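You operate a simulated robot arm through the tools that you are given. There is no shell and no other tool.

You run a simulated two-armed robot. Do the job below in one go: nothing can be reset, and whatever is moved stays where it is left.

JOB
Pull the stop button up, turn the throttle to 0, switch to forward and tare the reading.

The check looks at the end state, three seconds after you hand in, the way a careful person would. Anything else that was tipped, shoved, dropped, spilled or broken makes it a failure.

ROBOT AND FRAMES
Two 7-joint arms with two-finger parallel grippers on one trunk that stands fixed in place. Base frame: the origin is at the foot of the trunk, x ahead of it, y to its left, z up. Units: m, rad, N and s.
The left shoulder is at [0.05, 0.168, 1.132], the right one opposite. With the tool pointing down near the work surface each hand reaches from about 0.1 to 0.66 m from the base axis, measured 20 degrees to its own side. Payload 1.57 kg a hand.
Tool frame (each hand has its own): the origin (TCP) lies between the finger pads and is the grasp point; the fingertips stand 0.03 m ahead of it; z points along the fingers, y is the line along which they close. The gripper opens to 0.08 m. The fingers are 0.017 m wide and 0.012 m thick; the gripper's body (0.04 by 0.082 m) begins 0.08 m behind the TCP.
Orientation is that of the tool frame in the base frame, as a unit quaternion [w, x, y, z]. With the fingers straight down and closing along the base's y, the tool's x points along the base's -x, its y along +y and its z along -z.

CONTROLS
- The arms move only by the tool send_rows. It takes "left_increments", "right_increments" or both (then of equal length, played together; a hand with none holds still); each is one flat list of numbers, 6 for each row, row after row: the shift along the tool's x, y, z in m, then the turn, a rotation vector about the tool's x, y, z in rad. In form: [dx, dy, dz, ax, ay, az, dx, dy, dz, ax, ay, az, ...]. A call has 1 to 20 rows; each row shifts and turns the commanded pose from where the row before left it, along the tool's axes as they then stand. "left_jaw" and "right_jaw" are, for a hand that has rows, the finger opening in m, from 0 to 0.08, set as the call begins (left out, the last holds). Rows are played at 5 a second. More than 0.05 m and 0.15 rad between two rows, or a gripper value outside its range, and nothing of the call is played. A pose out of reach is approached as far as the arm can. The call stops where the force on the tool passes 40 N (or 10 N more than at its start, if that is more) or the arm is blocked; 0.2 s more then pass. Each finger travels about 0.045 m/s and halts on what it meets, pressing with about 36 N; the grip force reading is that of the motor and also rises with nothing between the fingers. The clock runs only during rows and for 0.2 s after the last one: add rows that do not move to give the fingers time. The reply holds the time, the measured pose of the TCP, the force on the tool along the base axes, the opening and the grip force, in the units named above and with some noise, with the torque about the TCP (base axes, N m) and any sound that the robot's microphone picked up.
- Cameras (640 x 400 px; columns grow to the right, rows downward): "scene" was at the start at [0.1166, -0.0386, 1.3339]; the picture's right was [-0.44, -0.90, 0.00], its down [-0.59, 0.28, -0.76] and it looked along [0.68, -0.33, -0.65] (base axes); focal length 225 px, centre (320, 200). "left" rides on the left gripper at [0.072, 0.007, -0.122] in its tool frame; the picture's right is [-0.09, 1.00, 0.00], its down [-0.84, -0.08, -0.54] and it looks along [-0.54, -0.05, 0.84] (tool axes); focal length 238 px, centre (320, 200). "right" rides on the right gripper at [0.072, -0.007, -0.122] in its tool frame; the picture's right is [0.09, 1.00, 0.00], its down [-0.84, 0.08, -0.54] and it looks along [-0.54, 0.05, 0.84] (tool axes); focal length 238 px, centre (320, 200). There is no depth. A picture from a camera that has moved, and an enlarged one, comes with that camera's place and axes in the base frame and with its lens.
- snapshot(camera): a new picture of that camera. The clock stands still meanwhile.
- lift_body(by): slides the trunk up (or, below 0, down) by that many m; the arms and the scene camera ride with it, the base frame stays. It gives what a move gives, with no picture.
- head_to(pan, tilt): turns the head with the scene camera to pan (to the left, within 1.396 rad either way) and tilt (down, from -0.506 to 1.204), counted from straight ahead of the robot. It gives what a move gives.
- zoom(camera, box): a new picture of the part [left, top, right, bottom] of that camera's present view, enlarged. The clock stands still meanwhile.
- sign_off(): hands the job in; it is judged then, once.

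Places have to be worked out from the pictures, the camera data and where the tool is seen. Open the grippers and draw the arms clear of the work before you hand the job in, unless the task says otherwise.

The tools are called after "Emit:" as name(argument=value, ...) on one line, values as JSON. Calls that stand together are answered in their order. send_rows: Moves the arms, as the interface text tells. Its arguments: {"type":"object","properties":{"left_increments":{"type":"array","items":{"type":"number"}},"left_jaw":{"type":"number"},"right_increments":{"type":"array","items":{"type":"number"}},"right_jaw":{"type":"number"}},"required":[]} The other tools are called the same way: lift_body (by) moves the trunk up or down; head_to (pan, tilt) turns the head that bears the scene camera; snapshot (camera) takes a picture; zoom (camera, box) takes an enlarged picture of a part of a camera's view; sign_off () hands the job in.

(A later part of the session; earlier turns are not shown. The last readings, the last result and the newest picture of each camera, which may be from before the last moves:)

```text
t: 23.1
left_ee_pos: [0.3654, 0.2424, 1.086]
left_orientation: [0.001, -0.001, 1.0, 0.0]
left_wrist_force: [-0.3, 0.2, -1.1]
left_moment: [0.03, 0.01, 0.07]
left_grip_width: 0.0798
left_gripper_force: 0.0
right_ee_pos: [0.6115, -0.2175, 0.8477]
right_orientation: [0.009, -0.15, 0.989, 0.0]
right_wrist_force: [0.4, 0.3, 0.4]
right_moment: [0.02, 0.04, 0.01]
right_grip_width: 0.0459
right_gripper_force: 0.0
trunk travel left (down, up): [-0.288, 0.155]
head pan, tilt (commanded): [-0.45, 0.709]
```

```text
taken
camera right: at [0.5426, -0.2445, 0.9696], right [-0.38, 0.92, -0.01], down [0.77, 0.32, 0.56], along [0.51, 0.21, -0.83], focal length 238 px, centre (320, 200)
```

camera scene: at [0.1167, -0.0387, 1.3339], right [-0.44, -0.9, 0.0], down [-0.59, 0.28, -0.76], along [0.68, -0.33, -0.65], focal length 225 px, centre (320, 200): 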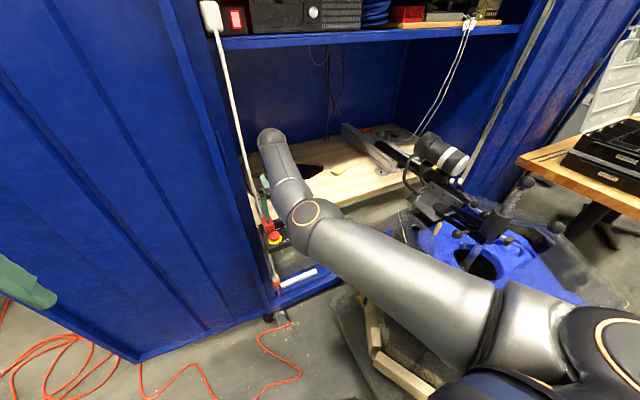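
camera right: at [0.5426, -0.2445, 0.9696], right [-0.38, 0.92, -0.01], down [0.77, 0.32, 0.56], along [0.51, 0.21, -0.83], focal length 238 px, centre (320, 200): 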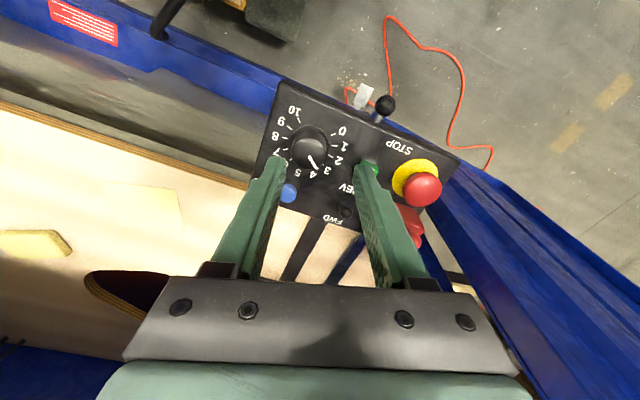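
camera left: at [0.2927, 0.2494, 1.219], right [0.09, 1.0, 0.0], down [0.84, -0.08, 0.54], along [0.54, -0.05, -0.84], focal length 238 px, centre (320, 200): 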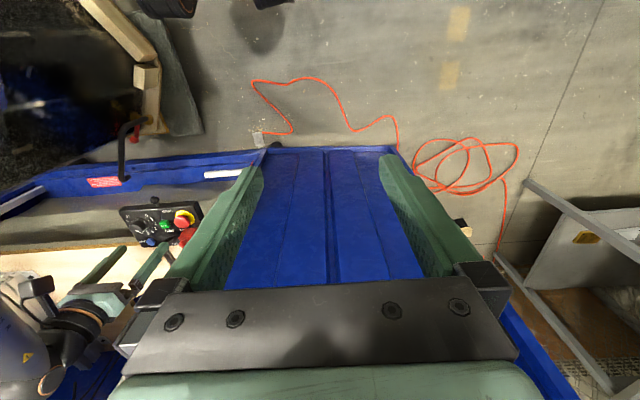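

Emit:
zoom(camera="right", box=[250, 90, 370, 190])

Emit:
zoom(camera="left", box=[90, 170, 250, 290])

```text
4.00 times, centred on (310, 140) of right
camera zoom: at [0.5426, -0.2445, 0.9696], right [-0.38, 0.92, -0.01], down [0.77, 0.32, 0.56], along [0.51, 0.21, -0.83], focal length 953 px, centre (360, 440)
```

zoom: 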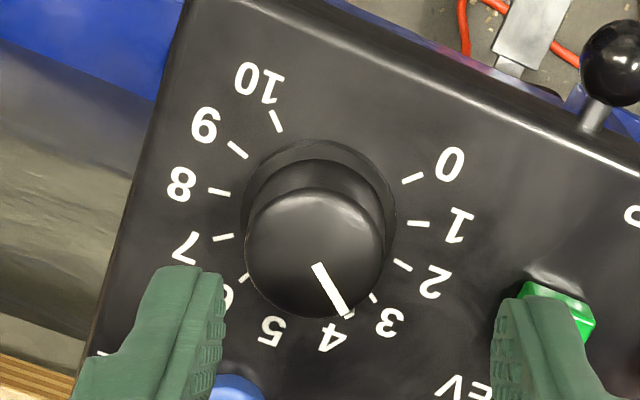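

```text
3.33 times, centred on (170, 230) of left
camera zoom: at [0.2927, 0.2494, 1.207], right [0.09, 1.0, 0.0], down [0.84, -0.08, 0.54], along [0.54, -0.05, -0.84], focal length 794 px, centre (820, 100)
```

zoom: 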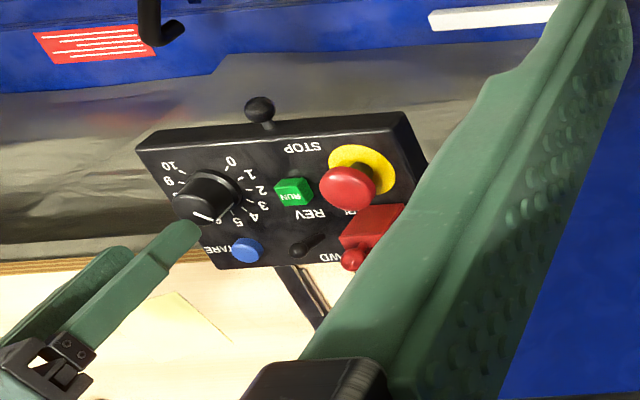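

The dial is well resolved: centre (0.6195, −0.2232), knob Ø≈30 mm with top at z≈0.775, 27° per unit, pointer at ≈47° (≈3.3), so it needs about 88° counter‑clockwise. It sits at the edge of reach, so I'll raise the hand and lower the trunk to gain reach.

Emit:
send_rows(right_increments=[0, 0, -0.012, 0, 0, 0, 0, 0, -0.012, 0, 0, 0, 0, 0, -0.012, 0, 0, 0, 0, 0, -0.012, 0, 0, 0, 0, 0, -0.012, 0, 0, 0, 0, 0, 0, 0, 0, 0])

Emit:
lift_body(by=-0.07)

```text
t: 24.5
left_ee_pos: [0.3642, 0.2421, 1.0844]
left_orientation: [0.001, -0.001, 1.0, 0.0]
left_wrist_force: [-0.1, -0.6, -0.6]
left_moment: [-0.01, 0.01, -0.02]
left_grip_width: 0.0802
left_gripper_force: 0.0
right_ee_pos: [0.608, -0.2189, 0.912]
right_orientation: [0.008, -0.15, 0.989, 0.0]
right_wrist_force: [-0.9, -0.1, 0.5]
right_moment: [-0.02, 0.02, 0.02]
right_grip_width: 0.0463
right_gripper_force: 0.0
trunk travel left (down, up): [-0.288, 0.155]
head pan, tilt (commanded): [-0.45, 0.709]
```

```text
t: 25.6
left_ee_pos: [0.3631, 0.2414, 1.016]
left_orientation: [0.001, 0.0, 1.0, 0.0]
left_wrist_force: [-0.5, 0.5, -0.3]
left_moment: [-0.03, -0.01, 0.01]
left_grip_width: 0.0798
left_gripper_force: 0.1
right_ee_pos: [0.6075, -0.2182, 0.8405]
right_orientation: [0.008, -0.15, 0.989, 0.0]
right_wrist_force: [0.1, 0.3, 0.7]
right_moment: [0.01, -0.02, -0.01]
right_grip_width: 0.0461
right_gripper_force: 0.0
trunk travel left (down, up): [-0.218, 0.225]
head pan, tilt (commanded): [-0.45, 0.709]
```

Now I'll turn the yaw to about +0.10 rad (start of the dial turn) and take out the small 1° tilt, staying above the knob.

Emit:
send_rows(right_increments=[0, 0, 0, -0.0053, 0.017, 0.0, 0, 0, 0, 0, 0, 0.133, 0, 0, 0, 0, 0, 0.133, 0, 0, 0, 0, 0, 0.134, 0, 0, 0, 0, 0, 0])

```text
t: 26.8
left_ee_pos: [0.3638, 0.2428, 1.0152]
left_orientation: [0.002, 0.0, 1.0, 0.0]
left_wrist_force: [0.2, -0.1, 0.3]
left_moment: [0.0, 0.0, 0.01]
left_grip_width: 0.0798
left_gripper_force: 0.0
right_ee_pos: [0.6079, -0.2206, 0.841]
right_orientation: [-0.001, 0.051, 0.999, 0.001]
right_wrist_force: [-0.2, 0.3, 0.7]
right_moment: [-0.01, 0.0, -0.01]
right_grip_width: 0.0459
right_gripper_force: 0.1
trunk travel left (down, up): [-0.218, 0.225]
head pan, tilt (commanded): [-0.45, 0.709]
```

Yaw is +0.10 rad with the tool vertical. I'll centre over the dial at (0.6195, −0.2232) and come down to 0.822, then check alignment.

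Emit:
send_rows(right_increments=[-0.0059, -0.0007, 0.005, 0, 0, 0, -0.0059, -0.0007, 0.005, 0, 0, 0, 0, 0, 0.009, 0, 0, 0, 0, 0, 0, 0, 0, 0])

Emit:
zoom(camera="right", box=[220, 60, 420, 220])

Emit:
zoom(camera="left", box=[90, 170, 210, 260])

Emit:
snapshot(camera="scene")

```text
t: 27.8
left_ee_pos: [0.3653, 0.2414, 1.0148]
left_orientation: [0.001, 0.0, 1.0, 0.0]
left_wrist_force: [0.1, -0.1, 0.9]
left_moment: [0.0, 0.03, -0.01]
left_grip_width: 0.0802
left_gripper_force: 0.0
right_ee_pos: [0.6205, -0.2222, 0.8211]
right_orientation: [0.0, 0.05, 0.999, 0.001]
right_wrist_force: [-0.7, 0.9, -0.3]
right_moment: [0.0, 0.04, -0.03]
right_grip_width: 0.0459
right_gripper_force: 0.1
trunk travel left (down, up): [-0.218, 0.225]
head pan, tilt (commanded): [-0.45, 0.709]
```

```text
2.50 times, centred on (320, 140) of right
camera zoom: at [0.5487, -0.2205, 0.9436], right [0.01, 1.0, 0.0], down [0.84, -0.01, 0.54], along [0.54, 0.0, -0.84], focal length 596 px, centre (320, 350)
```

zoom: 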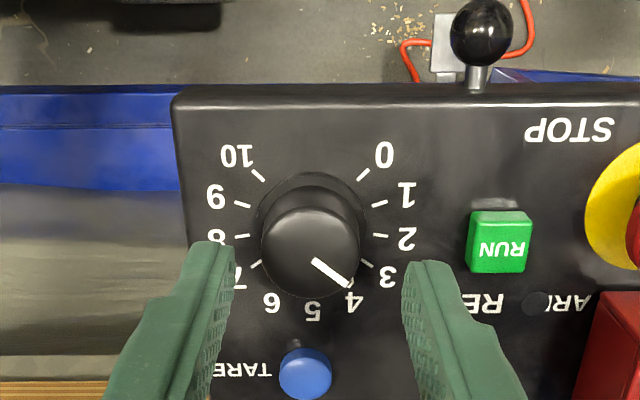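

```text
4.44 times, centred on (150, 215) of left
camera zoom: at [0.2927, 0.2495, 1.137], right [0.09, 1.0, 0.0], down [0.84, -0.08, 0.54], along [0.54, -0.05, -0.84], focal length 1059 px, centre (1076, 133)
```

zoom: 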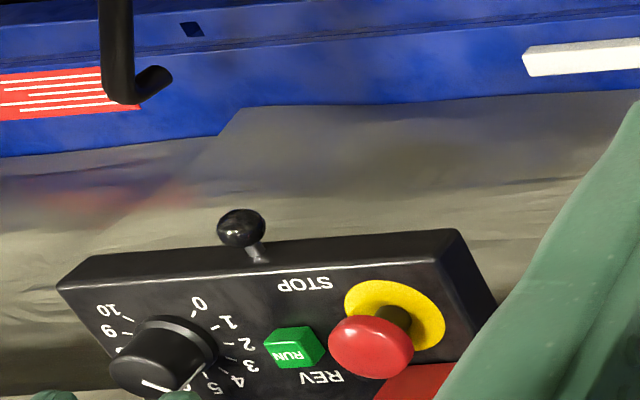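

```text
taken
camera scene: at [0.1166, -0.0386, 1.2519], right [-0.44, -0.9, 0.0], down [-0.59, 0.28, -0.76], along [0.68, -0.33, -0.65], focal length 225 px, centre (320, 200)
```

scene: 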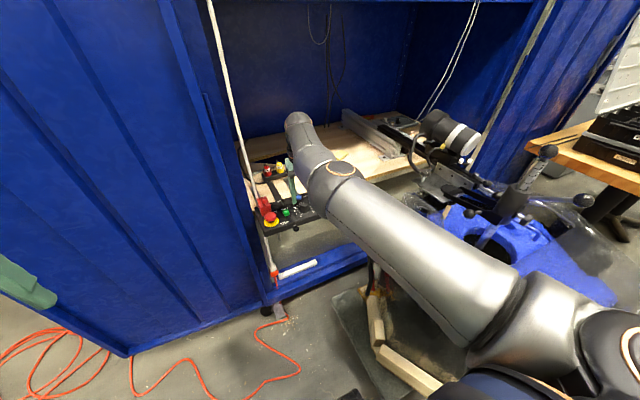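

The fingers straddle the knob; the picture suggests the hand should go about 2 mm toward −y. I'll make that correction and descend to z≈0.795, so the fingertips reach ~10 mm down the knob.

Emit:
send_rows(right_increments=[-0.0002, -0.002, 0.006, 0, 0, 0, 0, 0, 0.007, 0, 0, 0, 0, 0, 0.007, 0, 0, 0, 0, 0, 0.006, 0, 0, 0, 0, 0, 0, 0, 0, 0])

Emit:
zoom(camera="right", box=[220, 60, 420, 220])

Emit:
zoom(camera="left", box=[90, 200, 210, 290])

```text
t: 29.0
left_ee_pos: [0.3641, 0.2418, 1.0154]
left_orientation: [0.0, 0.0, 1.0, -0.001]
left_wrist_force: [-0.5, 1.1, 0.4]
left_moment: [0.03, 0.0, 0.02]
left_grip_width: 0.0797
left_gripper_force: 0.0
right_ee_pos: [0.6184, -0.2231, 0.7954]
right_orientation: [-0.001, 0.05, 0.999, 0.001]
right_wrist_force: [-0.4, -0.7, -0.9]
right_moment: [0.02, 0.01, 0.01]
right_grip_width: 0.0461
right_gripper_force: 0.1
trunk travel left (down, up): [-0.218, 0.225]
head pan, tilt (commanded): [-0.45, 0.709]
```

```text
2.50 times, centred on (320, 140) of right
camera zoom: at [0.5484, -0.2213, 0.9181], right [0.01, 1.0, 0.0], down [0.84, -0.01, 0.54], along [0.54, 0.0, -0.84], focal length 596 px, centre (320, 350)
```

zoom: 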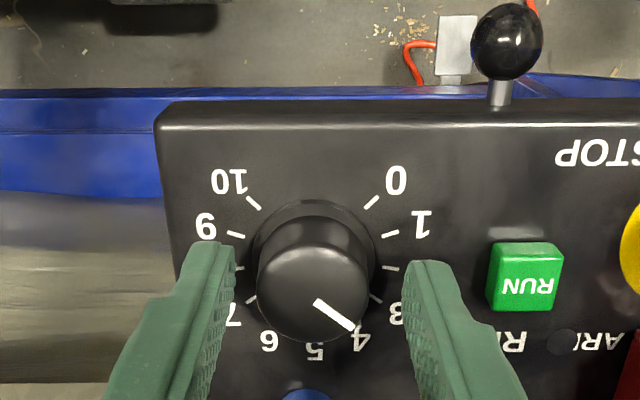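

```text
4.44 times, centred on (150, 245) of left
camera zoom: at [0.2927, 0.2494, 1.137], right [0.09, 1.0, 0.0], down [0.84, -0.08, 0.54], along [0.54, -0.05, -0.84], focal length 1059 px, centre (1076, 0)
```

zoom: 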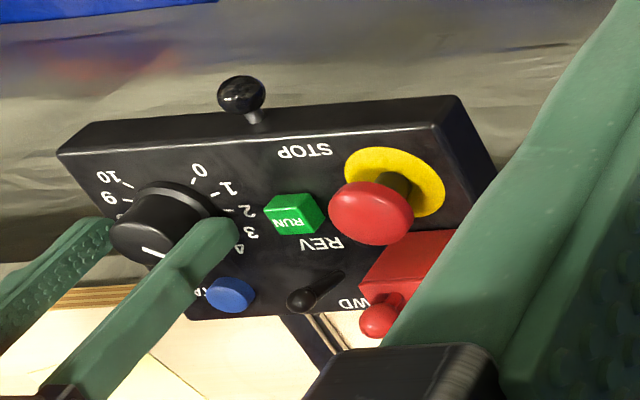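

The fingers are on both sides of the knob at the right depth. I'll shift another 1.5 mm toward −y and close on the knob.

Emit:
send_rows(right_increments=[0.0, -0.0015, 0, 0, 0, 0, 0, 0, 0, 0, 0, 0, 0, 0, 0, 0, 0, 0, 0, 0, 0, 0, 0, 0], right_jaw=0.02)

Emit:
zoom(camera="right", box=[220, 60, 420, 220])

```text
t: 30.0
left_ee_pos: [0.3646, 0.2419, 1.0153]
left_orientation: [0.001, 0.0, 1.0, -0.001]
left_wrist_force: [-0.4, 0.2, 0.0]
left_moment: [-0.01, -0.02, 0.01]
left_grip_width: 0.0799
left_gripper_force: 0.0
right_ee_pos: [0.6201, -0.2253, 0.7964]
right_orientation: [0.0, 0.05, 0.999, 0.0]
right_wrist_force: [0.3, -2.6, 0.6]
right_moment: [-0.05, -0.02, 0.02]
right_grip_width: 0.0322
right_gripper_force: 40.5
trunk travel left (down, up): [-0.218, 0.225]
head pan, tilt (commanded): [-0.45, 0.709]
```

```text
2.50 times, centred on (320, 140) of right
camera zoom: at [0.5482, -0.2231, 0.9181], right [0.01, 1.0, 0.0], down [0.84, -0.01, 0.54], along [0.54, 0.0, -0.84], focal length 596 px, centre (320, 350)
```

zoom: 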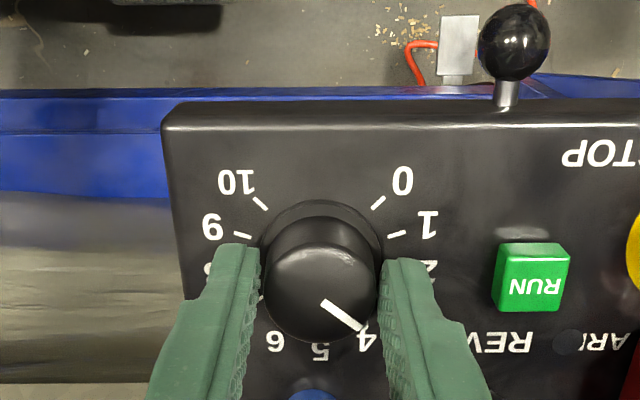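

The knob is held (32 mm, low side load). I'll turn it counter‑clockwise about the tool axis, first 0.48 rad, and check that it follows.

Emit:
send_rows(right_increments=[0, 0, 0, 0, 0, -0.12, 0, 0, 0, 0, 0, -0.12, 0, 0, 0, 0, 0, -0.12, 0, 0, 0, 0, 0, -0.12, 0, 0, 0, 0, 0, 0])

Emit:
zoom(camera="right", box=[220, 60, 420, 220])

```text
t: 31.2
left_ee_pos: [0.364, 0.2413, 1.0153]
left_orientation: [0.001, 0.001, 1.0, 0.0]
left_wrist_force: [0.1, 0.1, -0.3]
left_moment: [0.02, -0.01, 0.03]
left_grip_width: 0.08
left_gripper_force: 0.0
right_ee_pos: [0.6193, -0.2249, 0.7946]
right_orientation: [-0.001, -0.19, 0.982, 0.0]
right_wrist_force: [-0.4, -4.0, 3.2]
right_moment: [-0.12, 0.51, 0.0]
right_grip_width: 0.0323
right_gripper_force: 40.6
trunk travel left (down, up): [-0.218, 0.225]
head pan, tilt (commanded): [-0.45, 0.709]
```

```text
2.50 times, centred on (320, 140) of right
camera zoom: at [0.5563, -0.2569, 0.9182], right [-0.46, 0.89, 0.0], down [0.75, 0.38, 0.54], along [0.48, 0.25, -0.84], focal length 596 px, centre (320, 350)
```

zoom: 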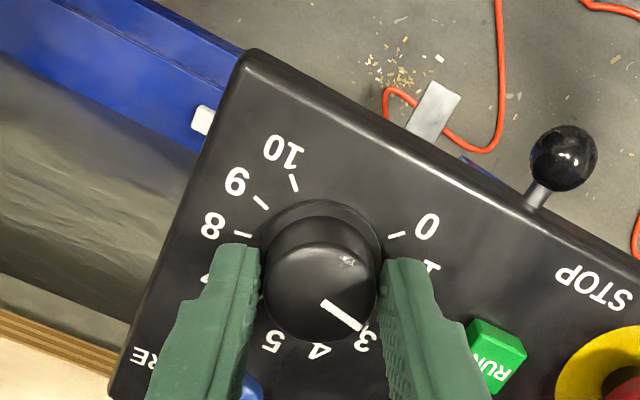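

The knob turns with the hand (pointer unchanged relative to the fingers). I'll continue another 0.6 rad.

Emit:
send_rows(right_increments=[0, 0, 0, 0, 0, -0.12, 0, 0, 0, 0, 0, -0.12, 0, 0, 0, 0, 0, -0.12, 0, 0, 0, 0, 0, -0.12, 0, 0, 0, 0, 0, -0.12, 0, 0, 0, 0, 0, 0])

Emit:
zoom(camera="right", box=[220, 60, 420, 220])

```text
t: 32.6
left_ee_pos: [0.3649, 0.2413, 1.0164]
left_orientation: [0.001, 0.0, 1.0, 0.0]
left_wrist_force: [-0.5, -0.1, 0.8]
left_moment: [0.03, 0.04, -0.02]
left_grip_width: 0.0802
left_gripper_force: 0.1
right_ee_pos: [0.6197, -0.2258, 0.7959]
right_orientation: [0.0, -0.471, 0.882, 0.001]
right_wrist_force: [1.3, -6.1, 3.4]
right_moment: [-0.08, -0.2, 0.03]
right_grip_width: 0.0324
right_gripper_force: 40.6
trunk travel left (down, up): [-0.218, 0.225]
head pan, tilt (commanded): [-0.45, 0.709]
```

```text
2.50 times, centred on (320, 140) of right
camera zoom: at [0.5861, -0.2878, 0.9181], right [-0.88, 0.48, 0.0], down [0.4, 0.74, 0.54], along [0.26, 0.48, -0.84], focal length 596 px, centre (320, 350)
```

zoom: 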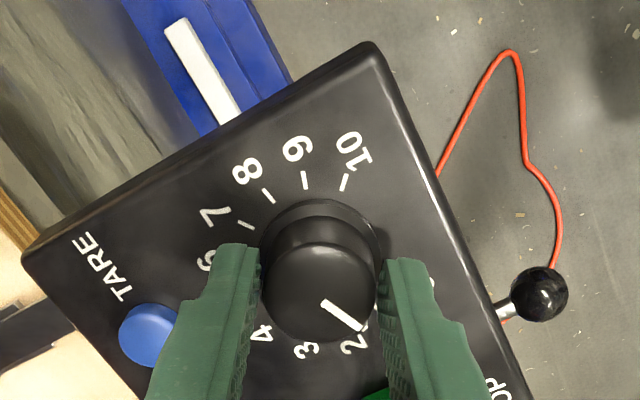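

The pointer is now at ≈109° (about 1). I'll turn the remaining ≈0.45 rad toward the 0 mark at 135°.

Emit:
send_rows(right_increments=[0, 0, 0, 0, 0, -0.11, 0, 0, 0, 0, 0, -0.11, 0, 0, 0, 0, 0, -0.11, 0, 0, 0, 0, 0, -0.11, 0, 0, 0, 0, 0, 0])

Emit:
zoom(camera="right", box=[220, 60, 420, 220])

Emit:
zoom(camera="left", box=[90, 200, 210, 290])

```text
t: 33.8
left_ee_pos: [0.3648, 0.2409, 1.0149]
left_orientation: [0.001, 0.0, 1.0, 0.001]
left_wrist_force: [0.7, -0.8, -0.5]
left_moment: [0.0, -0.03, -0.02]
left_grip_width: 0.08
left_gripper_force: 0.1
right_ee_pos: [0.6196, -0.2253, 0.7949]
right_orientation: [0.001, -0.652, 0.758, 0.001]
right_wrist_force: [1.1, -5.9, 6.6]
right_moment: [0.28, 0.02, -0.5]
right_grip_width: 0.0324
right_gripper_force: 40.6
trunk travel left (down, up): [-0.218, 0.225]
head pan, tilt (commanded): [-0.45, 0.709]
```

```text
2.50 times, centred on (320, 140) of right
camera zoom: at [0.6167, -0.2961, 0.9181], right [-1.0, 0.06, 0.0], down [0.05, 0.84, 0.54], along [0.03, 0.54, -0.84], focal length 596 px, centre (320, 350)
```

zoom: 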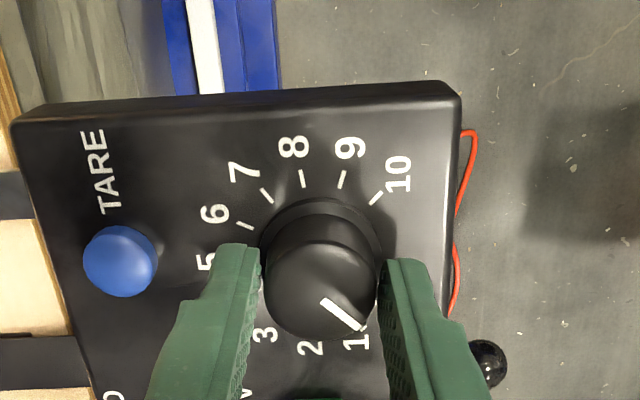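

```text
4.44 times, centred on (150, 245) of left
camera zoom: at [0.2922, 0.2492, 1.1373], right [0.09, 1.0, 0.0], down [0.84, -0.08, 0.54], along [0.54, -0.05, -0.84], focal length 1059 px, centre (1076, 0)
```

zoom: 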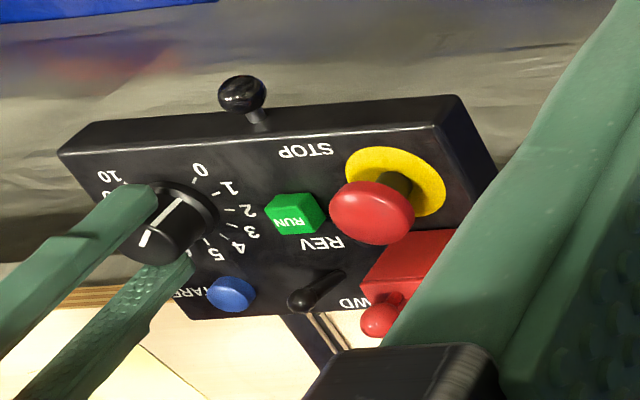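

The resisting torque about z has risen to 0.5 N·m, which suggests the knob has reached its end stop at 0. I'll press 0.05 rad further to confirm, then compare.

Emit:
send_rows(right_increments=[0, 0, 0, 0, 0, -0.03, 0, 0, 0, 0, 0, -0.02, 0, 0, 0, 0, 0, 0])

Emit:
zoom(camera="right", box=[220, 60, 420, 220])

```text
t: 34.6
left_ee_pos: [0.3645, 0.2414, 1.0149]
left_orientation: [0.001, 0.0, 1.0, 0.0]
left_wrist_force: [0.5, -0.9, 0.0]
left_moment: [0.0, 0.03, -0.03]
left_grip_width: 0.08
left_gripper_force: 0.1
right_ee_pos: [0.6207, -0.2249, 0.7959]
right_orientation: [0.0, -0.672, 0.741, 0.001]
right_wrist_force: [-1.7, -3.3, 4.7]
right_moment: [0.05, 0.06, -0.38]
right_grip_width: 0.0322
right_gripper_force: 41.3
trunk travel left (down, up): [-0.218, 0.225]
head pan, tilt (commanded): [-0.45, 0.709]
```

```text
2.50 times, centred on (320, 140) of right
camera zoom: at [0.6207, -0.2957, 0.9182], right [-1.0, 0.01, 0.0], down [0.01, 0.84, 0.54], along [0.0, 0.54, -0.84], focal length 596 px, centre (320, 350)
```

zoom: 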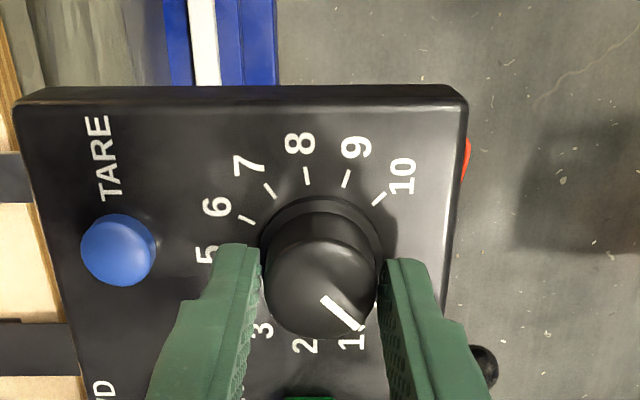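

The fingers now slip slightly around the knob against a steady resisting torque, so it is at its end stop. I'll open to 0.044 m and lift off to check the pointer.

Emit:
send_rows(right_increments=[0, 0, 0, 0, 0, 0, 0, 0, 0, 0, 0, 0, 0, 0, -0.01, 0, 0, 0, 0, 0, -0.015, 0, 0, 0, 0, 0, -0.015, 0, 0, 0, 0, 0, -0.015, 0, 0, 0, 0, 0, 0, 0, 0, 0], right_jaw=0.044)

Emit:
zoom(camera="right", box=[220, 60, 420, 220])

Emit:
zoom(camera="left", box=[90, 200, 210, 290])

```text
t: 36.2
left_ee_pos: [0.3653, 0.2416, 1.0149]
left_orientation: [0.001, 0.0, 1.0, 0.0]
left_wrist_force: [0.2, 0.2, -0.2]
left_moment: [0.04, 0.01, 0.0]
left_grip_width: 0.08
left_gripper_force: 0.1
right_ee_pos: [0.6185, -0.2253, 0.851]
right_orientation: [-0.001, -0.671, 0.742, 0.001]
right_wrist_force: [-0.1, -0.1, 0.3]
right_moment: [0.03, -0.01, -0.02]
right_grip_width: 0.044
right_gripper_force: 0.1
trunk travel left (down, up): [-0.218, 0.225]
head pan, tilt (commanded): [-0.45, 0.709]
```

```text
2.50 times, centred on (320, 140) of right
camera zoom: at [0.6197, -0.2959, 0.9733], right [-1.0, 0.01, 0.0], down [0.01, 0.84, 0.54], along [0.0, 0.54, -0.84], focal length 596 px, centre (320, 350)
```

zoom: 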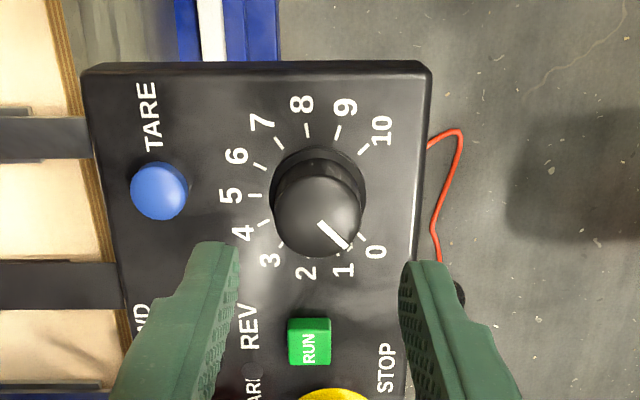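

```text
4.44 times, centred on (150, 245) of left
camera zoom: at [0.2927, 0.2495, 1.137], right [0.09, 1.0, 0.0], down [0.84, -0.08, 0.54], along [0.54, -0.05, -0.84], focal length 1059 px, centre (1076, 0)
```

zoom: 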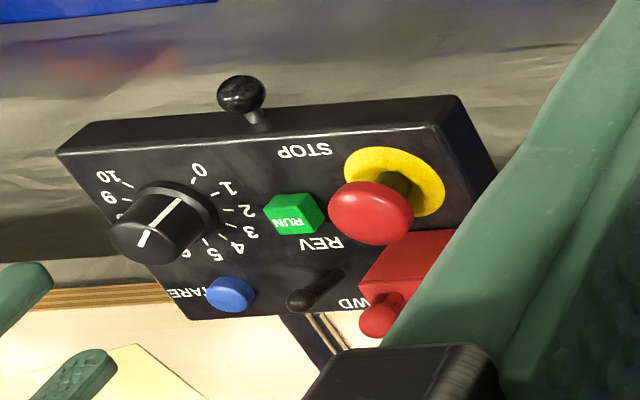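

The pointer now computes to ≈132–138°, i.e. on the 0 mark (135°). I'll zoom closer to be sure before going on.

Emit:
zoom(camera="right", box=[290, 100, 370, 160])

Emit:
zoom(camera="left", box=[105, 225, 165, 275])

```text
6.67 times, centred on (330, 130) of right
camera zoom: at [0.6197, -0.2959, 0.9733], right [-1.0, 0.01, 0.0], down [0.01, 0.84, 0.54], along [0.0, 0.54, -0.84], focal length 1589 px, centre (253, 667)
```

zoom: 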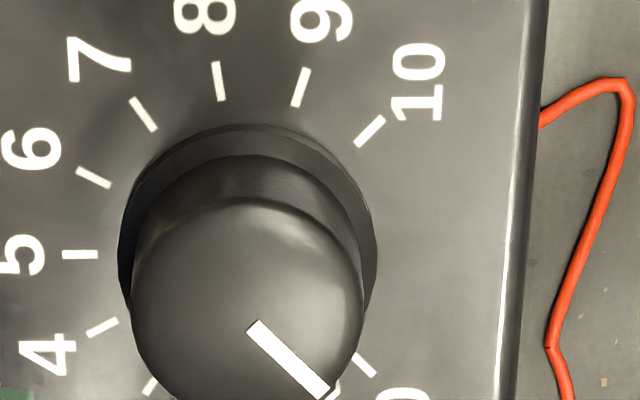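

```text
8.00 times, centred on (135, 250) of left
camera zoom: at [0.2927, 0.2495, 1.137], right [0.09, 1.0, 0.0], down [0.84, -0.08, 0.54], along [0.54, -0.05, -0.84], focal length 1907 px, centre (1800, -200)
```

zoom: 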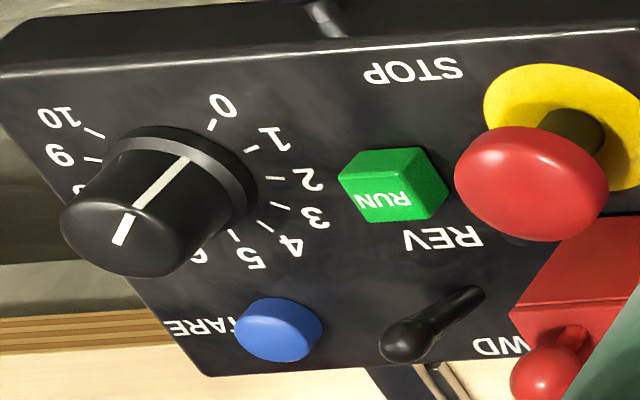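

The pointer line is parallel to the 0 tick: the throttle is at 0. Next I'll raise the hand, turn the yaw back to about −0.07 rad and close the fingers, ready to push the toggle.

Emit:
send_rows(right_increments=[0, 0, -0.015, 0, 0, 0, 0, 0, -0.015, 0, 0, 0, 0, 0, 0, 0, 0, 0.14, 0, 0, 0, 0, 0, 0.14, 0, 0, 0, 0, 0, 0.14, 0, 0, 0, 0, 0, 0.14, 0, 0, 0, 0, 0, 0.14, 0, 0, 0, 0, 0, 0.14, 0, 0, 0, 0, 0, 0.14, 0, 0, 0, 0, 0, 0.14, 0, 0, 0, 0, 0, 0.14, 0, 0, 0, 0, 0, 0.14, 0, 0, 0, 0, 0, 0], right_jaw=0.0)

```text
t: 39.0
left_ee_pos: [0.3637, 0.2431, 1.0148]
left_orientation: [0.001, 0.0, 1.0, 0.0]
left_wrist_force: [-0.7, -0.5, 0.0]
left_moment: [-0.03, -0.01, -0.01]
left_grip_width: 0.0803
left_gripper_force: 0.1
right_ee_pos: [0.619, -0.2251, 0.8817]
right_orientation: [0.001, -0.034, 0.999, 0.0]
right_wrist_force: [0.0, -0.4, -0.7]
right_moment: [0.0, -0.01, 0.03]
right_grip_width: 0.0
right_gripper_force: 21.4
trunk travel left (down, up): [-0.218, 0.225]
head pan, tilt (commanded): [-0.45, 0.709]
```

Yaw is −0.07 rad with fingers closed. I'll tilt the tool about 24° so the fingers point forward and down, which brings the toggle and TARE within reach.

Emit:
send_rows(right_increments=[0, 0, 0, 0.0095, -0.1397, 0, 0, 0, 0, 0.0095, -0.1397, 0, 0, 0, 0, 0.0095, -0.1397, 0, 0, 0, 0, 0, 0, 0])

Emit:
snapshot(camera="right")

```text
t: 40.0
left_ee_pos: [0.3642, 0.2428, 1.0141]
left_orientation: [0.0, 0.0, 1.0, -0.001]
left_wrist_force: [0.2, -0.5, 0.0]
left_moment: [-0.02, 0.0, 0.02]
left_grip_width: 0.08
left_gripper_force: 0.1
right_ee_pos: [0.6168, -0.2272, 0.8785]
right_orientation: [0.208, -0.035, 0.978, -0.006]
right_wrist_force: [-0.1, -0.5, 0.4]
right_moment: [0.01, 0.01, 0.0]
right_grip_width: 0.0001
right_gripper_force: 21.2
right hand out of reach, approached as far as the arm can: row 1
trunk travel left (down, up): [-0.218, 0.225]
head pan, tilt (commanded): [-0.45, 0.709]
```

```text
taken
camera right: at [0.5033, -0.2398, 0.9604], right [-0.15, 0.99, -0.06], down [0.54, 0.14, 0.83], along [0.83, 0.09, -0.55], focal length 238 px, centre (320, 200)
```

right: 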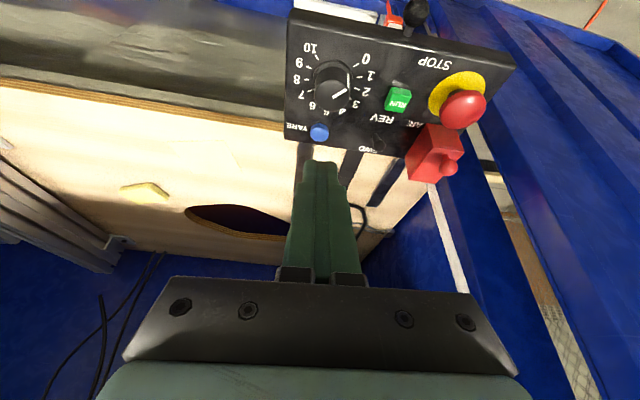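

The tilt worked (≈24°, fingers pointing forward). I'll zoom on the toggle and TARE from this angle to refine their places.

Emit:
zoom(camera="right", box=[270, 60, 470, 200])

Emit:
zoom(camera="left", box=[105, 225, 195, 295])

Emit:
zoom(camera="scene", box=[230, 150, 350, 240])

```text
2.86 times, centred on (370, 130) of right
camera zoom: at [0.5033, -0.2398, 0.9604], right [-0.15, 0.99, -0.06], down [0.54, 0.14, 0.83], along [0.83, 0.09, -0.55], focal length 681 px, centre (177, 400)
```

zoom: 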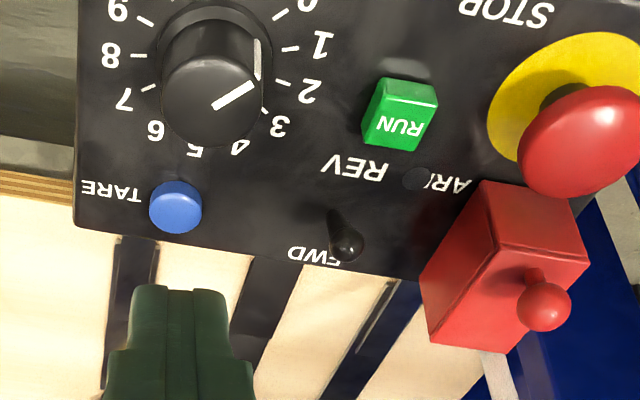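

```text
5.71 times, centred on (150, 260) of left
camera zoom: at [0.2924, 0.2497, 1.137], right [0.09, 1.0, 0.0], down [0.84, -0.08, 0.54], along [0.54, -0.05, -0.84], focal length 1362 px, centre (1291, -143)
```

zoom: 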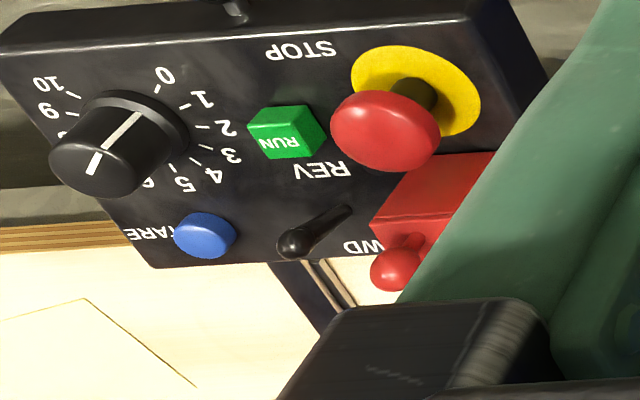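

```text
4.44 times, centred on (290, 195) of scene
camera zoom: at [0.1163, -0.0383, 1.2519], right [-0.44, -0.9, 0.0], down [-0.59, 0.28, -0.76], along [0.68, -0.33, -0.65], focal length 1002 px, centre (453, 222)
```

zoom: 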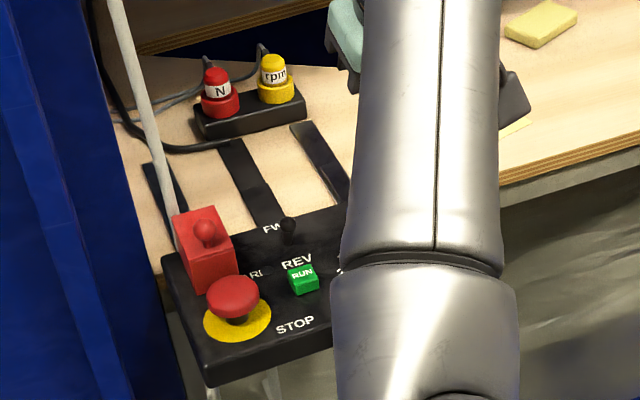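

The toggle ball is at (0.663, −0.167, 0.781), leaning toward REV; its base is at x≈0.669 and the FWD label lies at x≈0.694. I'll move the closed, tilted fingers to just above the near side of the lever, TCP (0.628, −0.167, 0.85).

Emit:
send_rows(right_increments=[-0.00073, 0.01503, 0.0077, 0, 0, 0, -0.00073, 0.01503, 0.0077, 0, 0, 0, -0.00073, 0.01503, 0.0077, 0, 0, 0, -0.00073, 0.01503, 0.0077, 0, 0, 0, 0, 0, 0, 0, 0, 0])

Emit:
zoom(camera="right", box=[220, 60, 420, 220])

Emit:
zoom(camera="left", box=[105, 225, 195, 295])

Emit:
zoom(camera="scene", box=[230, 150, 350, 240])

```text
t: 41.2
left_ee_pos: [0.3644, 0.2417, 1.0141]
left_orientation: [-0.001, -0.001, 1.0, 0.0]
left_wrist_force: [-0.1, 0.2, -0.4]
left_moment: [0.01, -0.02, 0.02]
left_grip_width: 0.08
left_gripper_force: 0.0
right_ee_pos: [0.6293, -0.1691, 0.8494]
right_orientation: [0.208, -0.034, 0.978, -0.006]
right_wrist_force: [-0.1, -0.2, 0.4]
right_moment: [-0.02, -0.06, 0.01]
right_grip_width: 0.0
right_gripper_force: 21.7
trunk travel left (down, up): [-0.218, 0.225]
head pan, tilt (commanded): [-0.45, 0.709]
```

```text
2.50 times, centred on (320, 140) of right
camera zoom: at [0.5158, -0.1797, 0.9313], right [-0.15, 0.99, -0.06], down [0.54, 0.13, 0.83], along [0.83, 0.09, -0.55], focal length 596 px, centre (320, 350)
```

zoom: 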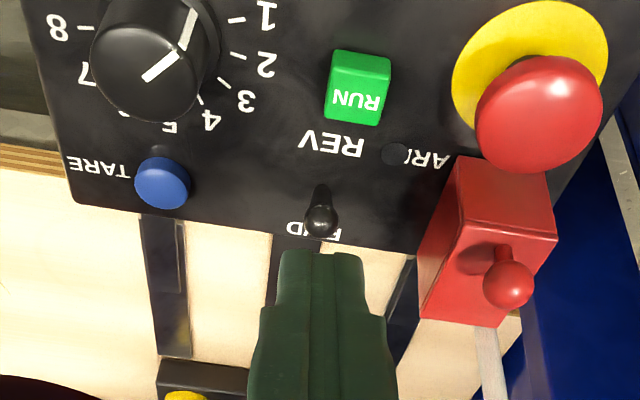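

```text
5.71 times, centred on (150, 260) of left
camera zoom: at [0.2927, 0.2495, 1.137], right [0.09, 1.0, 0.0], down [0.84, -0.08, 0.54], along [0.54, -0.05, -0.84], focal length 1362 px, centre (1291, -143)
```

zoom: 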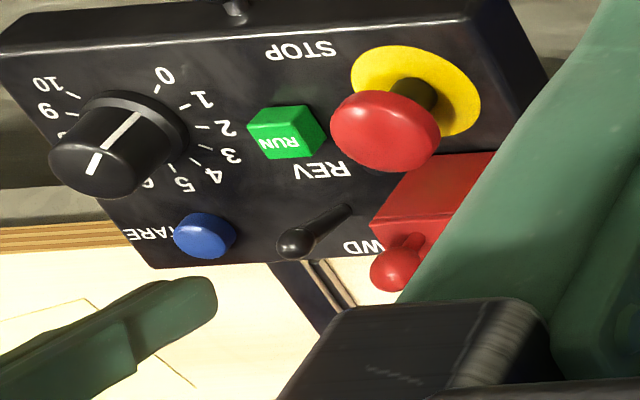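

```text
4.44 times, centred on (290, 195) of scene
camera zoom: at [0.1166, -0.0386, 1.2519], right [-0.44, -0.9, 0.0], down [-0.59, 0.28, -0.76], along [0.68, -0.33, -0.65], focal length 1002 px, centre (453, 222)
```

zoom: 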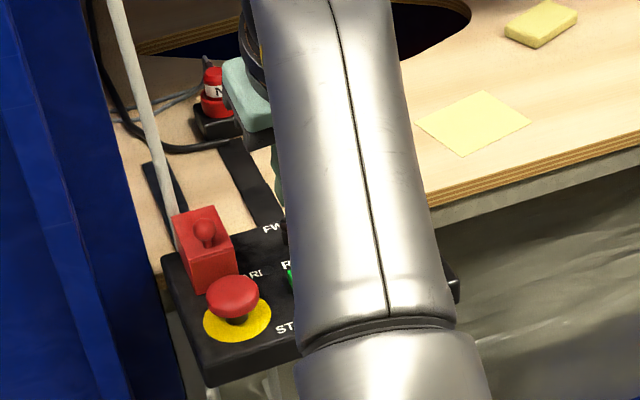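

The fingers are lined up laterally with the lever, and their far edge should be at x≈0.649, short of the ball's near side at ≈0.657. I'll descend straight down to TCP z≈0.801 and check before pushing.

Emit:
send_rows(right_increments=[0.00406, 0.00066, 0.0087, 0, 0, 0, 0.00406, 0.00066, 0.0087, 0, 0, 0, 0.00406, 0.00066, 0.0087, 0, 0, 0, 0.00406, 0.00066, 0.0087, 0, 0, 0, 0.00406, 0.00066, 0.0087, 0, 0, 0, 0, 0, 0, 0, 0, 0])

Emit:
zoom(camera="right", box=[220, 60, 420, 220])

Emit:
zoom(camera="left", box=[105, 225, 195, 295])

```text
t: 42.6
left_ee_pos: [0.365, 0.2415, 1.015]
left_orientation: [0.001, -0.001, 1.0, 0.0]
left_wrist_force: [0.7, -0.4, -0.7]
left_moment: [-0.02, 0.03, -0.05]
left_grip_width: 0.0798
left_gripper_force: 0.0
right_ee_pos: [0.6276, -0.1704, 0.803]
right_orientation: [0.208, -0.033, 0.978, -0.008]
right_wrist_force: [0.4, -0.2, 0.1]
right_moment: [0.03, 0.01, -0.01]
right_grip_width: 0.0003
right_gripper_force: 22.0
trunk travel left (down, up): [-0.218, 0.225]
head pan, tilt (commanded): [-0.45, 0.709]
```

```text
2.50 times, centred on (320, 140) of right
camera zoom: at [0.5144, -0.1804, 0.885], right [-0.15, 0.99, -0.07], down [0.54, 0.13, 0.83], along [0.83, 0.09, -0.55], focal length 596 px, centre (320, 350)
```

zoom: 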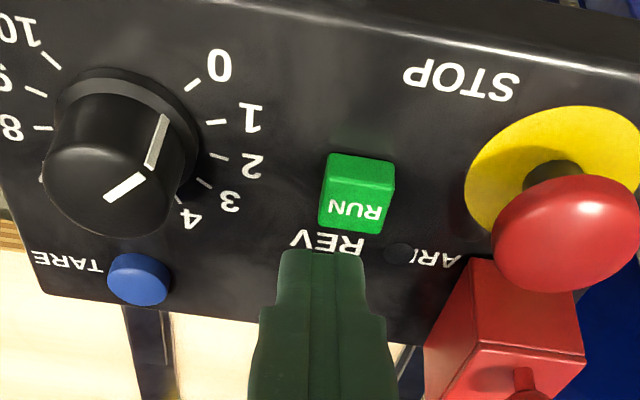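

```text
5.71 times, centred on (150, 260) of left
camera zoom: at [0.2927, 0.2494, 1.137], right [0.09, 1.0, 0.0], down [0.84, -0.08, 0.54], along [0.54, -0.05, -0.84], focal length 1362 px, centre (1291, -143)
```

zoom: 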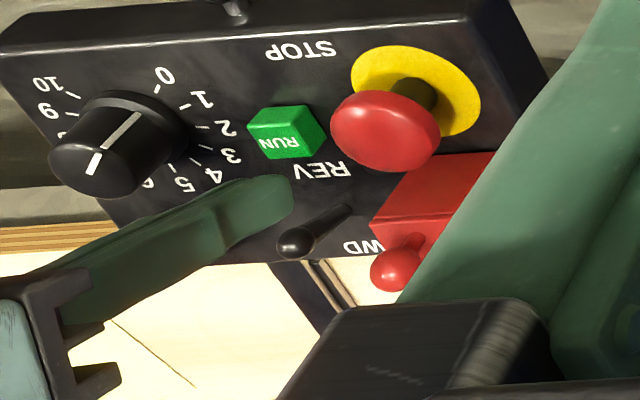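

From the left camera the fingertips sit just on the REV side of the lever at ball height, clear of RUN. I'll push forward (+x) in 4 mm steps.

Emit:
send_rows(right_increments=[-0.0037, 0.0003, 0.00163, 0, 0, 0, -0.0037, 0.0003, 0.00163, 0, 0, 0, -0.0037, 0.0003, 0.00163, 0, 0, 0, -0.0037, 0.0003, 0.00163, 0, 0, 0, -0.0037, 0.0003, 0.00163, 0, 0, 0, 0, 0, 0, 0, 0, 0])

Emit:
zoom(camera="left", box=[105, 225, 195, 295])

```text
t: 44.0
left_ee_pos: [0.3649, 0.2427, 1.0153]
left_orientation: [0.001, 0.001, 1.0, 0.0]
left_wrist_force: [-0.8, 1.0, -0.4]
left_moment: [0.0, 0.01, -0.01]
left_grip_width: 0.0801
left_gripper_force: 0.0
right_ee_pos: [0.6498, -0.1668, 0.8009]
right_orientation: [0.208, -0.035, 0.977, -0.006]
right_wrist_force: [0.5, -0.3, -0.6]
right_moment: [0.01, 0.02, 0.0]
right_grip_width: 0.0
right_gripper_force: 21.5
trunk travel left (down, up): [-0.218, 0.225]
head pan, tilt (commanded): [-0.45, 0.709]
```

```text
5.71 times, centred on (150, 260) of left
camera zoom: at [0.2927, 0.2494, 1.137], right [0.09, 1.0, 0.0], down [0.84, -0.08, 0.54], along [0.54, -0.05, -0.84], focal length 1362 px, centre (1291, -143)
```

zoom: 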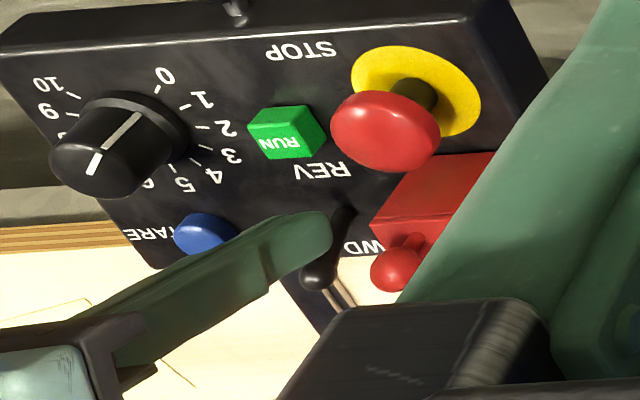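

The lever has swung over to the FWD side (ball now at x≈0.68) with no residual force. I'll back off toward the robot, lift, and look at it.

Emit:
send_rows(right_increments=[0.0037, 0, -0.00163, 0, 0, 0, 0.0037, 0, -0.00163, 0, 0, 0, 0.0037, 0, -0.00163, 0, 0, 0, -0.0041, -0.0003, -0.0092, 0, 0, 0, -0.0041, -0.0003, -0.0092, 0, 0, 0, -0.0041, -0.0003, -0.0092, 0, 0, 0, -0.0041, -0.0003, -0.0092, 0, 0, 0, -0.0041, -0.0003, -0.0092, 0, 0, 0, 0, 0, 0, 0, 0, 0])

Emit:
zoom(camera="right", box=[220, 60, 420, 220])

Emit:
zoom(camera="left", box=[105, 225, 195, 295])

```text
t: 46.0
left_ee_pos: [0.3647, 0.2415, 1.0151]
left_orientation: [0.0, 0.0, 1.0, 0.0]
left_wrist_force: [-0.3, 0.7, 1.0]
left_moment: [-0.04, -0.01, -0.02]
left_grip_width: 0.0797
left_gripper_force: 0.0
right_ee_pos: [0.6358, -0.1665, 0.8514]
right_orientation: [0.207, -0.034, 0.978, -0.007]
right_wrist_force: [-0.3, 0.3, 0.7]
right_moment: [-0.03, -0.01, 0.03]
right_grip_width: 0.0
right_gripper_force: 21.4
trunk travel left (down, up): [-0.218, 0.225]
head pan, tilt (commanded): [-0.45, 0.709]
```

```text
2.50 times, centred on (320, 140) of right
camera zoom: at [0.5229, -0.1775, 0.9342], right [-0.15, 0.99, -0.06], down [0.54, 0.13, 0.83], along [0.83, 0.09, -0.55], focal length 596 px, centre (320, 350)
```

zoom: 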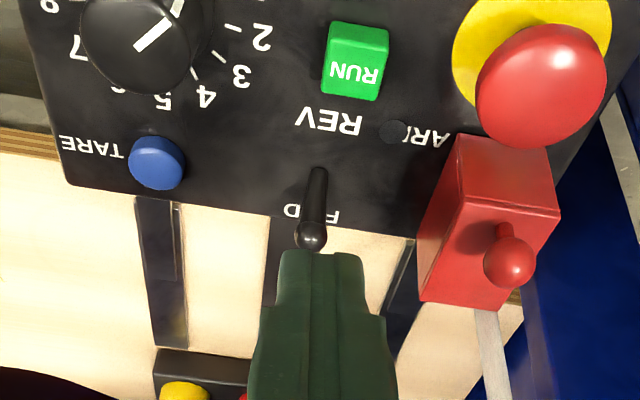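

```text
5.71 times, centred on (150, 260) of left
camera zoom: at [0.2927, 0.2495, 1.137], right [0.09, 1.0, 0.0], down [0.84, -0.08, 0.54], along [0.54, -0.05, -0.84], focal length 1362 px, centre (1291, -143)
```

zoom: 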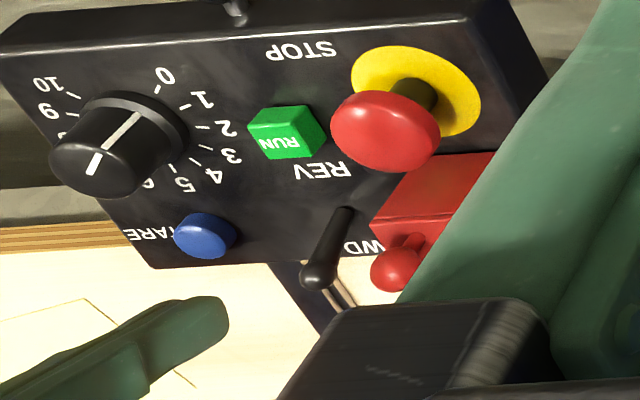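

The lever rests in FWD (ball at x≈0.681, base 0.671). TARE triangulates to (0.677, −0.228, top ≈0.760); I'll move at this height so the fingers' lowest edge is above it.

Emit:
send_rows(right_increments=[-0.00584, -0.01276, 0.00296, 0, 0, 0, -0.00584, -0.01276, 0.00296, 0, 0, 0, -0.00584, -0.01276, 0.00296, 0, 0, 0, -0.00584, -0.01276, 0.00296, 0, 0, 0, -0.00584, -0.01276, 0.00296, 0, 0, 0, 0, 0, 0, 0, 0, 0])

Emit:
zoom(camera="right", box=[220, 60, 420, 220])

Emit:
zoom(camera="left", box=[85, 225, 195, 305])

```text
t: 47.4
left_ee_pos: [0.3654, 0.2409, 1.0145]
left_orientation: [0.001, 0.001, 1.0, 0.0]
left_wrist_force: [0.7, 0.3, -0.4]
left_moment: [-0.02, -0.01, -0.01]
left_grip_width: 0.0799
left_gripper_force: 0.1
right_ee_pos: [0.6728, -0.2284, 0.8505]
right_orientation: [0.208, -0.035, 0.977, -0.006]
right_wrist_force: [-0.5, -0.6, -0.9]
right_moment: [0.0, 0.03, -0.01]
right_grip_width: 0.0
right_gripper_force: 21.2
trunk travel left (down, up): [-0.218, 0.225]
head pan, tilt (commanded): [-0.45, 0.709]
```

```text
2.50 times, centred on (320, 140) of right
camera zoom: at [0.5598, -0.2395, 0.9346], right [-0.15, 0.99, -0.06], down [0.54, 0.14, 0.83], along [0.83, 0.09, -0.55], focal length 596 px, centre (320, 350)
```

zoom: 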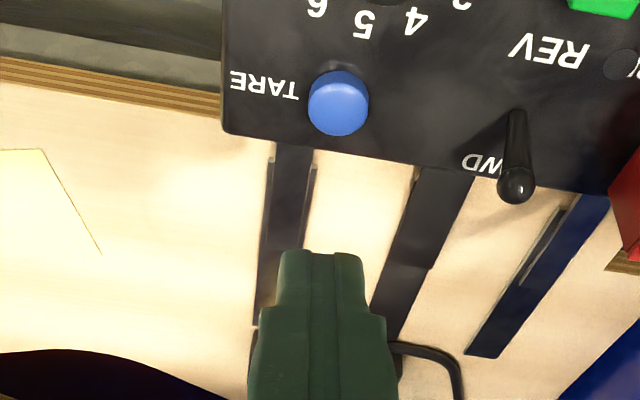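

```text
5.00 times, centred on (140, 265) of left
camera zoom: at [0.2927, 0.2494, 1.137], right [0.09, 1.0, 0.0], down [0.84, -0.08, 0.54], along [0.54, -0.05, -0.84], focal length 1192 px, centre (1220, -125)
```

zoom: 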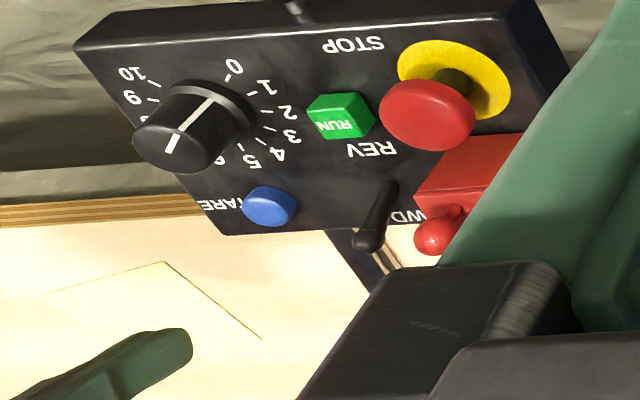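

Fingers are in line over TARE, now re-measured at (0.676, −0.228). I'll descend straight down 52 mm to hover a few millimetres above the button.

Emit:
send_rows(right_increments=[0.00365, 0.00042, 0.0079, 0, 0, 0, 0.00365, 0.00042, 0.0079, 0, 0, 0, 0.00365, 0.00042, 0.0079, 0, 0, 0, 0.00365, 0.00042, 0.0079, 0, 0, 0, 0.00365, 0.00042, 0.0079, 0, 0, 0, 0.00365, 0.00042, 0.0079, 0, 0, 0, 0, 0, 0, 0, 0, 0])

Emit:
zoom(camera="right", box=[220, 60, 420, 220])

Emit:
zoom(camera="left", box=[85, 225, 195, 305])

```text
t: 49.0
left_ee_pos: [0.3644, 0.2416, 1.0151]
left_orientation: [0.001, 0.0, 1.0, 0.0]
left_wrist_force: [-0.4, 1.2, -0.1]
left_moment: [-0.02, -0.01, 0.0]
left_grip_width: 0.08
left_gripper_force: 0.2
right_ee_pos: [0.6713, -0.2268, 0.7989]
right_orientation: [0.207, -0.034, 0.978, -0.007]
right_wrist_force: [-0.8, 0.6, 0.0]
right_moment: [0.03, -0.02, 0.01]
right_grip_width: 0.0
right_gripper_force: 21.2
trunk travel left (down, up): [-0.218, 0.225]
head pan, tilt (commanded): [-0.45, 0.709]
```

```text
2.50 times, centred on (320, 140) of right
camera zoom: at [0.5573, -0.2376, 0.8816], right [-0.15, 0.99, -0.06], down [0.54, 0.14, 0.83], along [0.83, 0.09, -0.55], focal length 596 px, centre (320, 350)
```

zoom: 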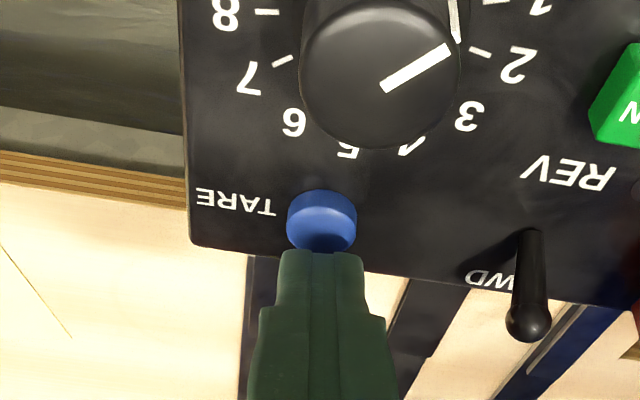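

```text
5.00 times, centred on (140, 265) of left
camera zoom: at [0.2927, 0.2494, 1.137], right [0.09, 1.0, 0.0], down [0.84, -0.08, 0.54], along [0.54, -0.05, -0.84], focal length 1192 px, centre (1220, -125)
```

zoom: 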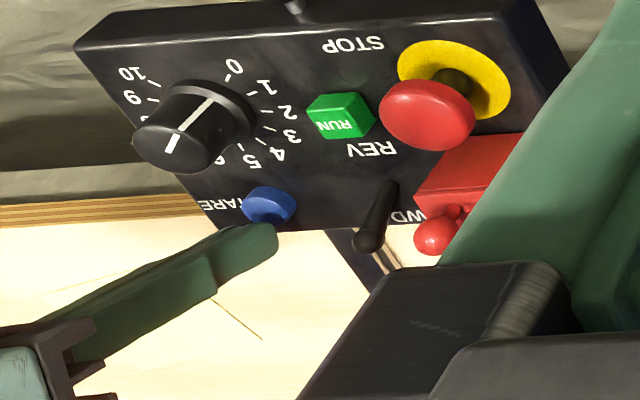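

The lowest finger edge is about 8 mm above TARE and centred on it. I'll press down in 2 mm steps, watching force and sound.

Emit:
send_rows(right_increments=[0.0008, 0, 0.00183, 0, 0, 0, 0.0008, 0, 0.00183, 0, 0, 0, 0.0008, 0, 0.00183, 0, 0, 0, 0.0008, 0, 0.00183, 0, 0, 0])

```text
t: 50.0
left_ee_pos: [0.3642, 0.2421, 1.0149]
left_orientation: [0.001, 0.0, 1.0, 0.0]
left_wrist_force: [0.0, -0.9, -0.2]
left_moment: [0.03, 0.03, -0.01]
left_grip_width: 0.0799
left_gripper_force: 0.1
right_ee_pos: [0.6724, -0.2274, 0.7897]
right_orientation: [0.207, -0.035, 0.978, -0.006]
right_wrist_force: [-1.2, -0.2, -0.6]
right_moment: [-0.01, -0.01, -0.01]
right_grip_width: 0.0
right_gripper_force: 21.7
trunk travel left (down, up): [-0.218, 0.225]
head pan, tilt (commanded): [-0.45, 0.709]
heard: click
```

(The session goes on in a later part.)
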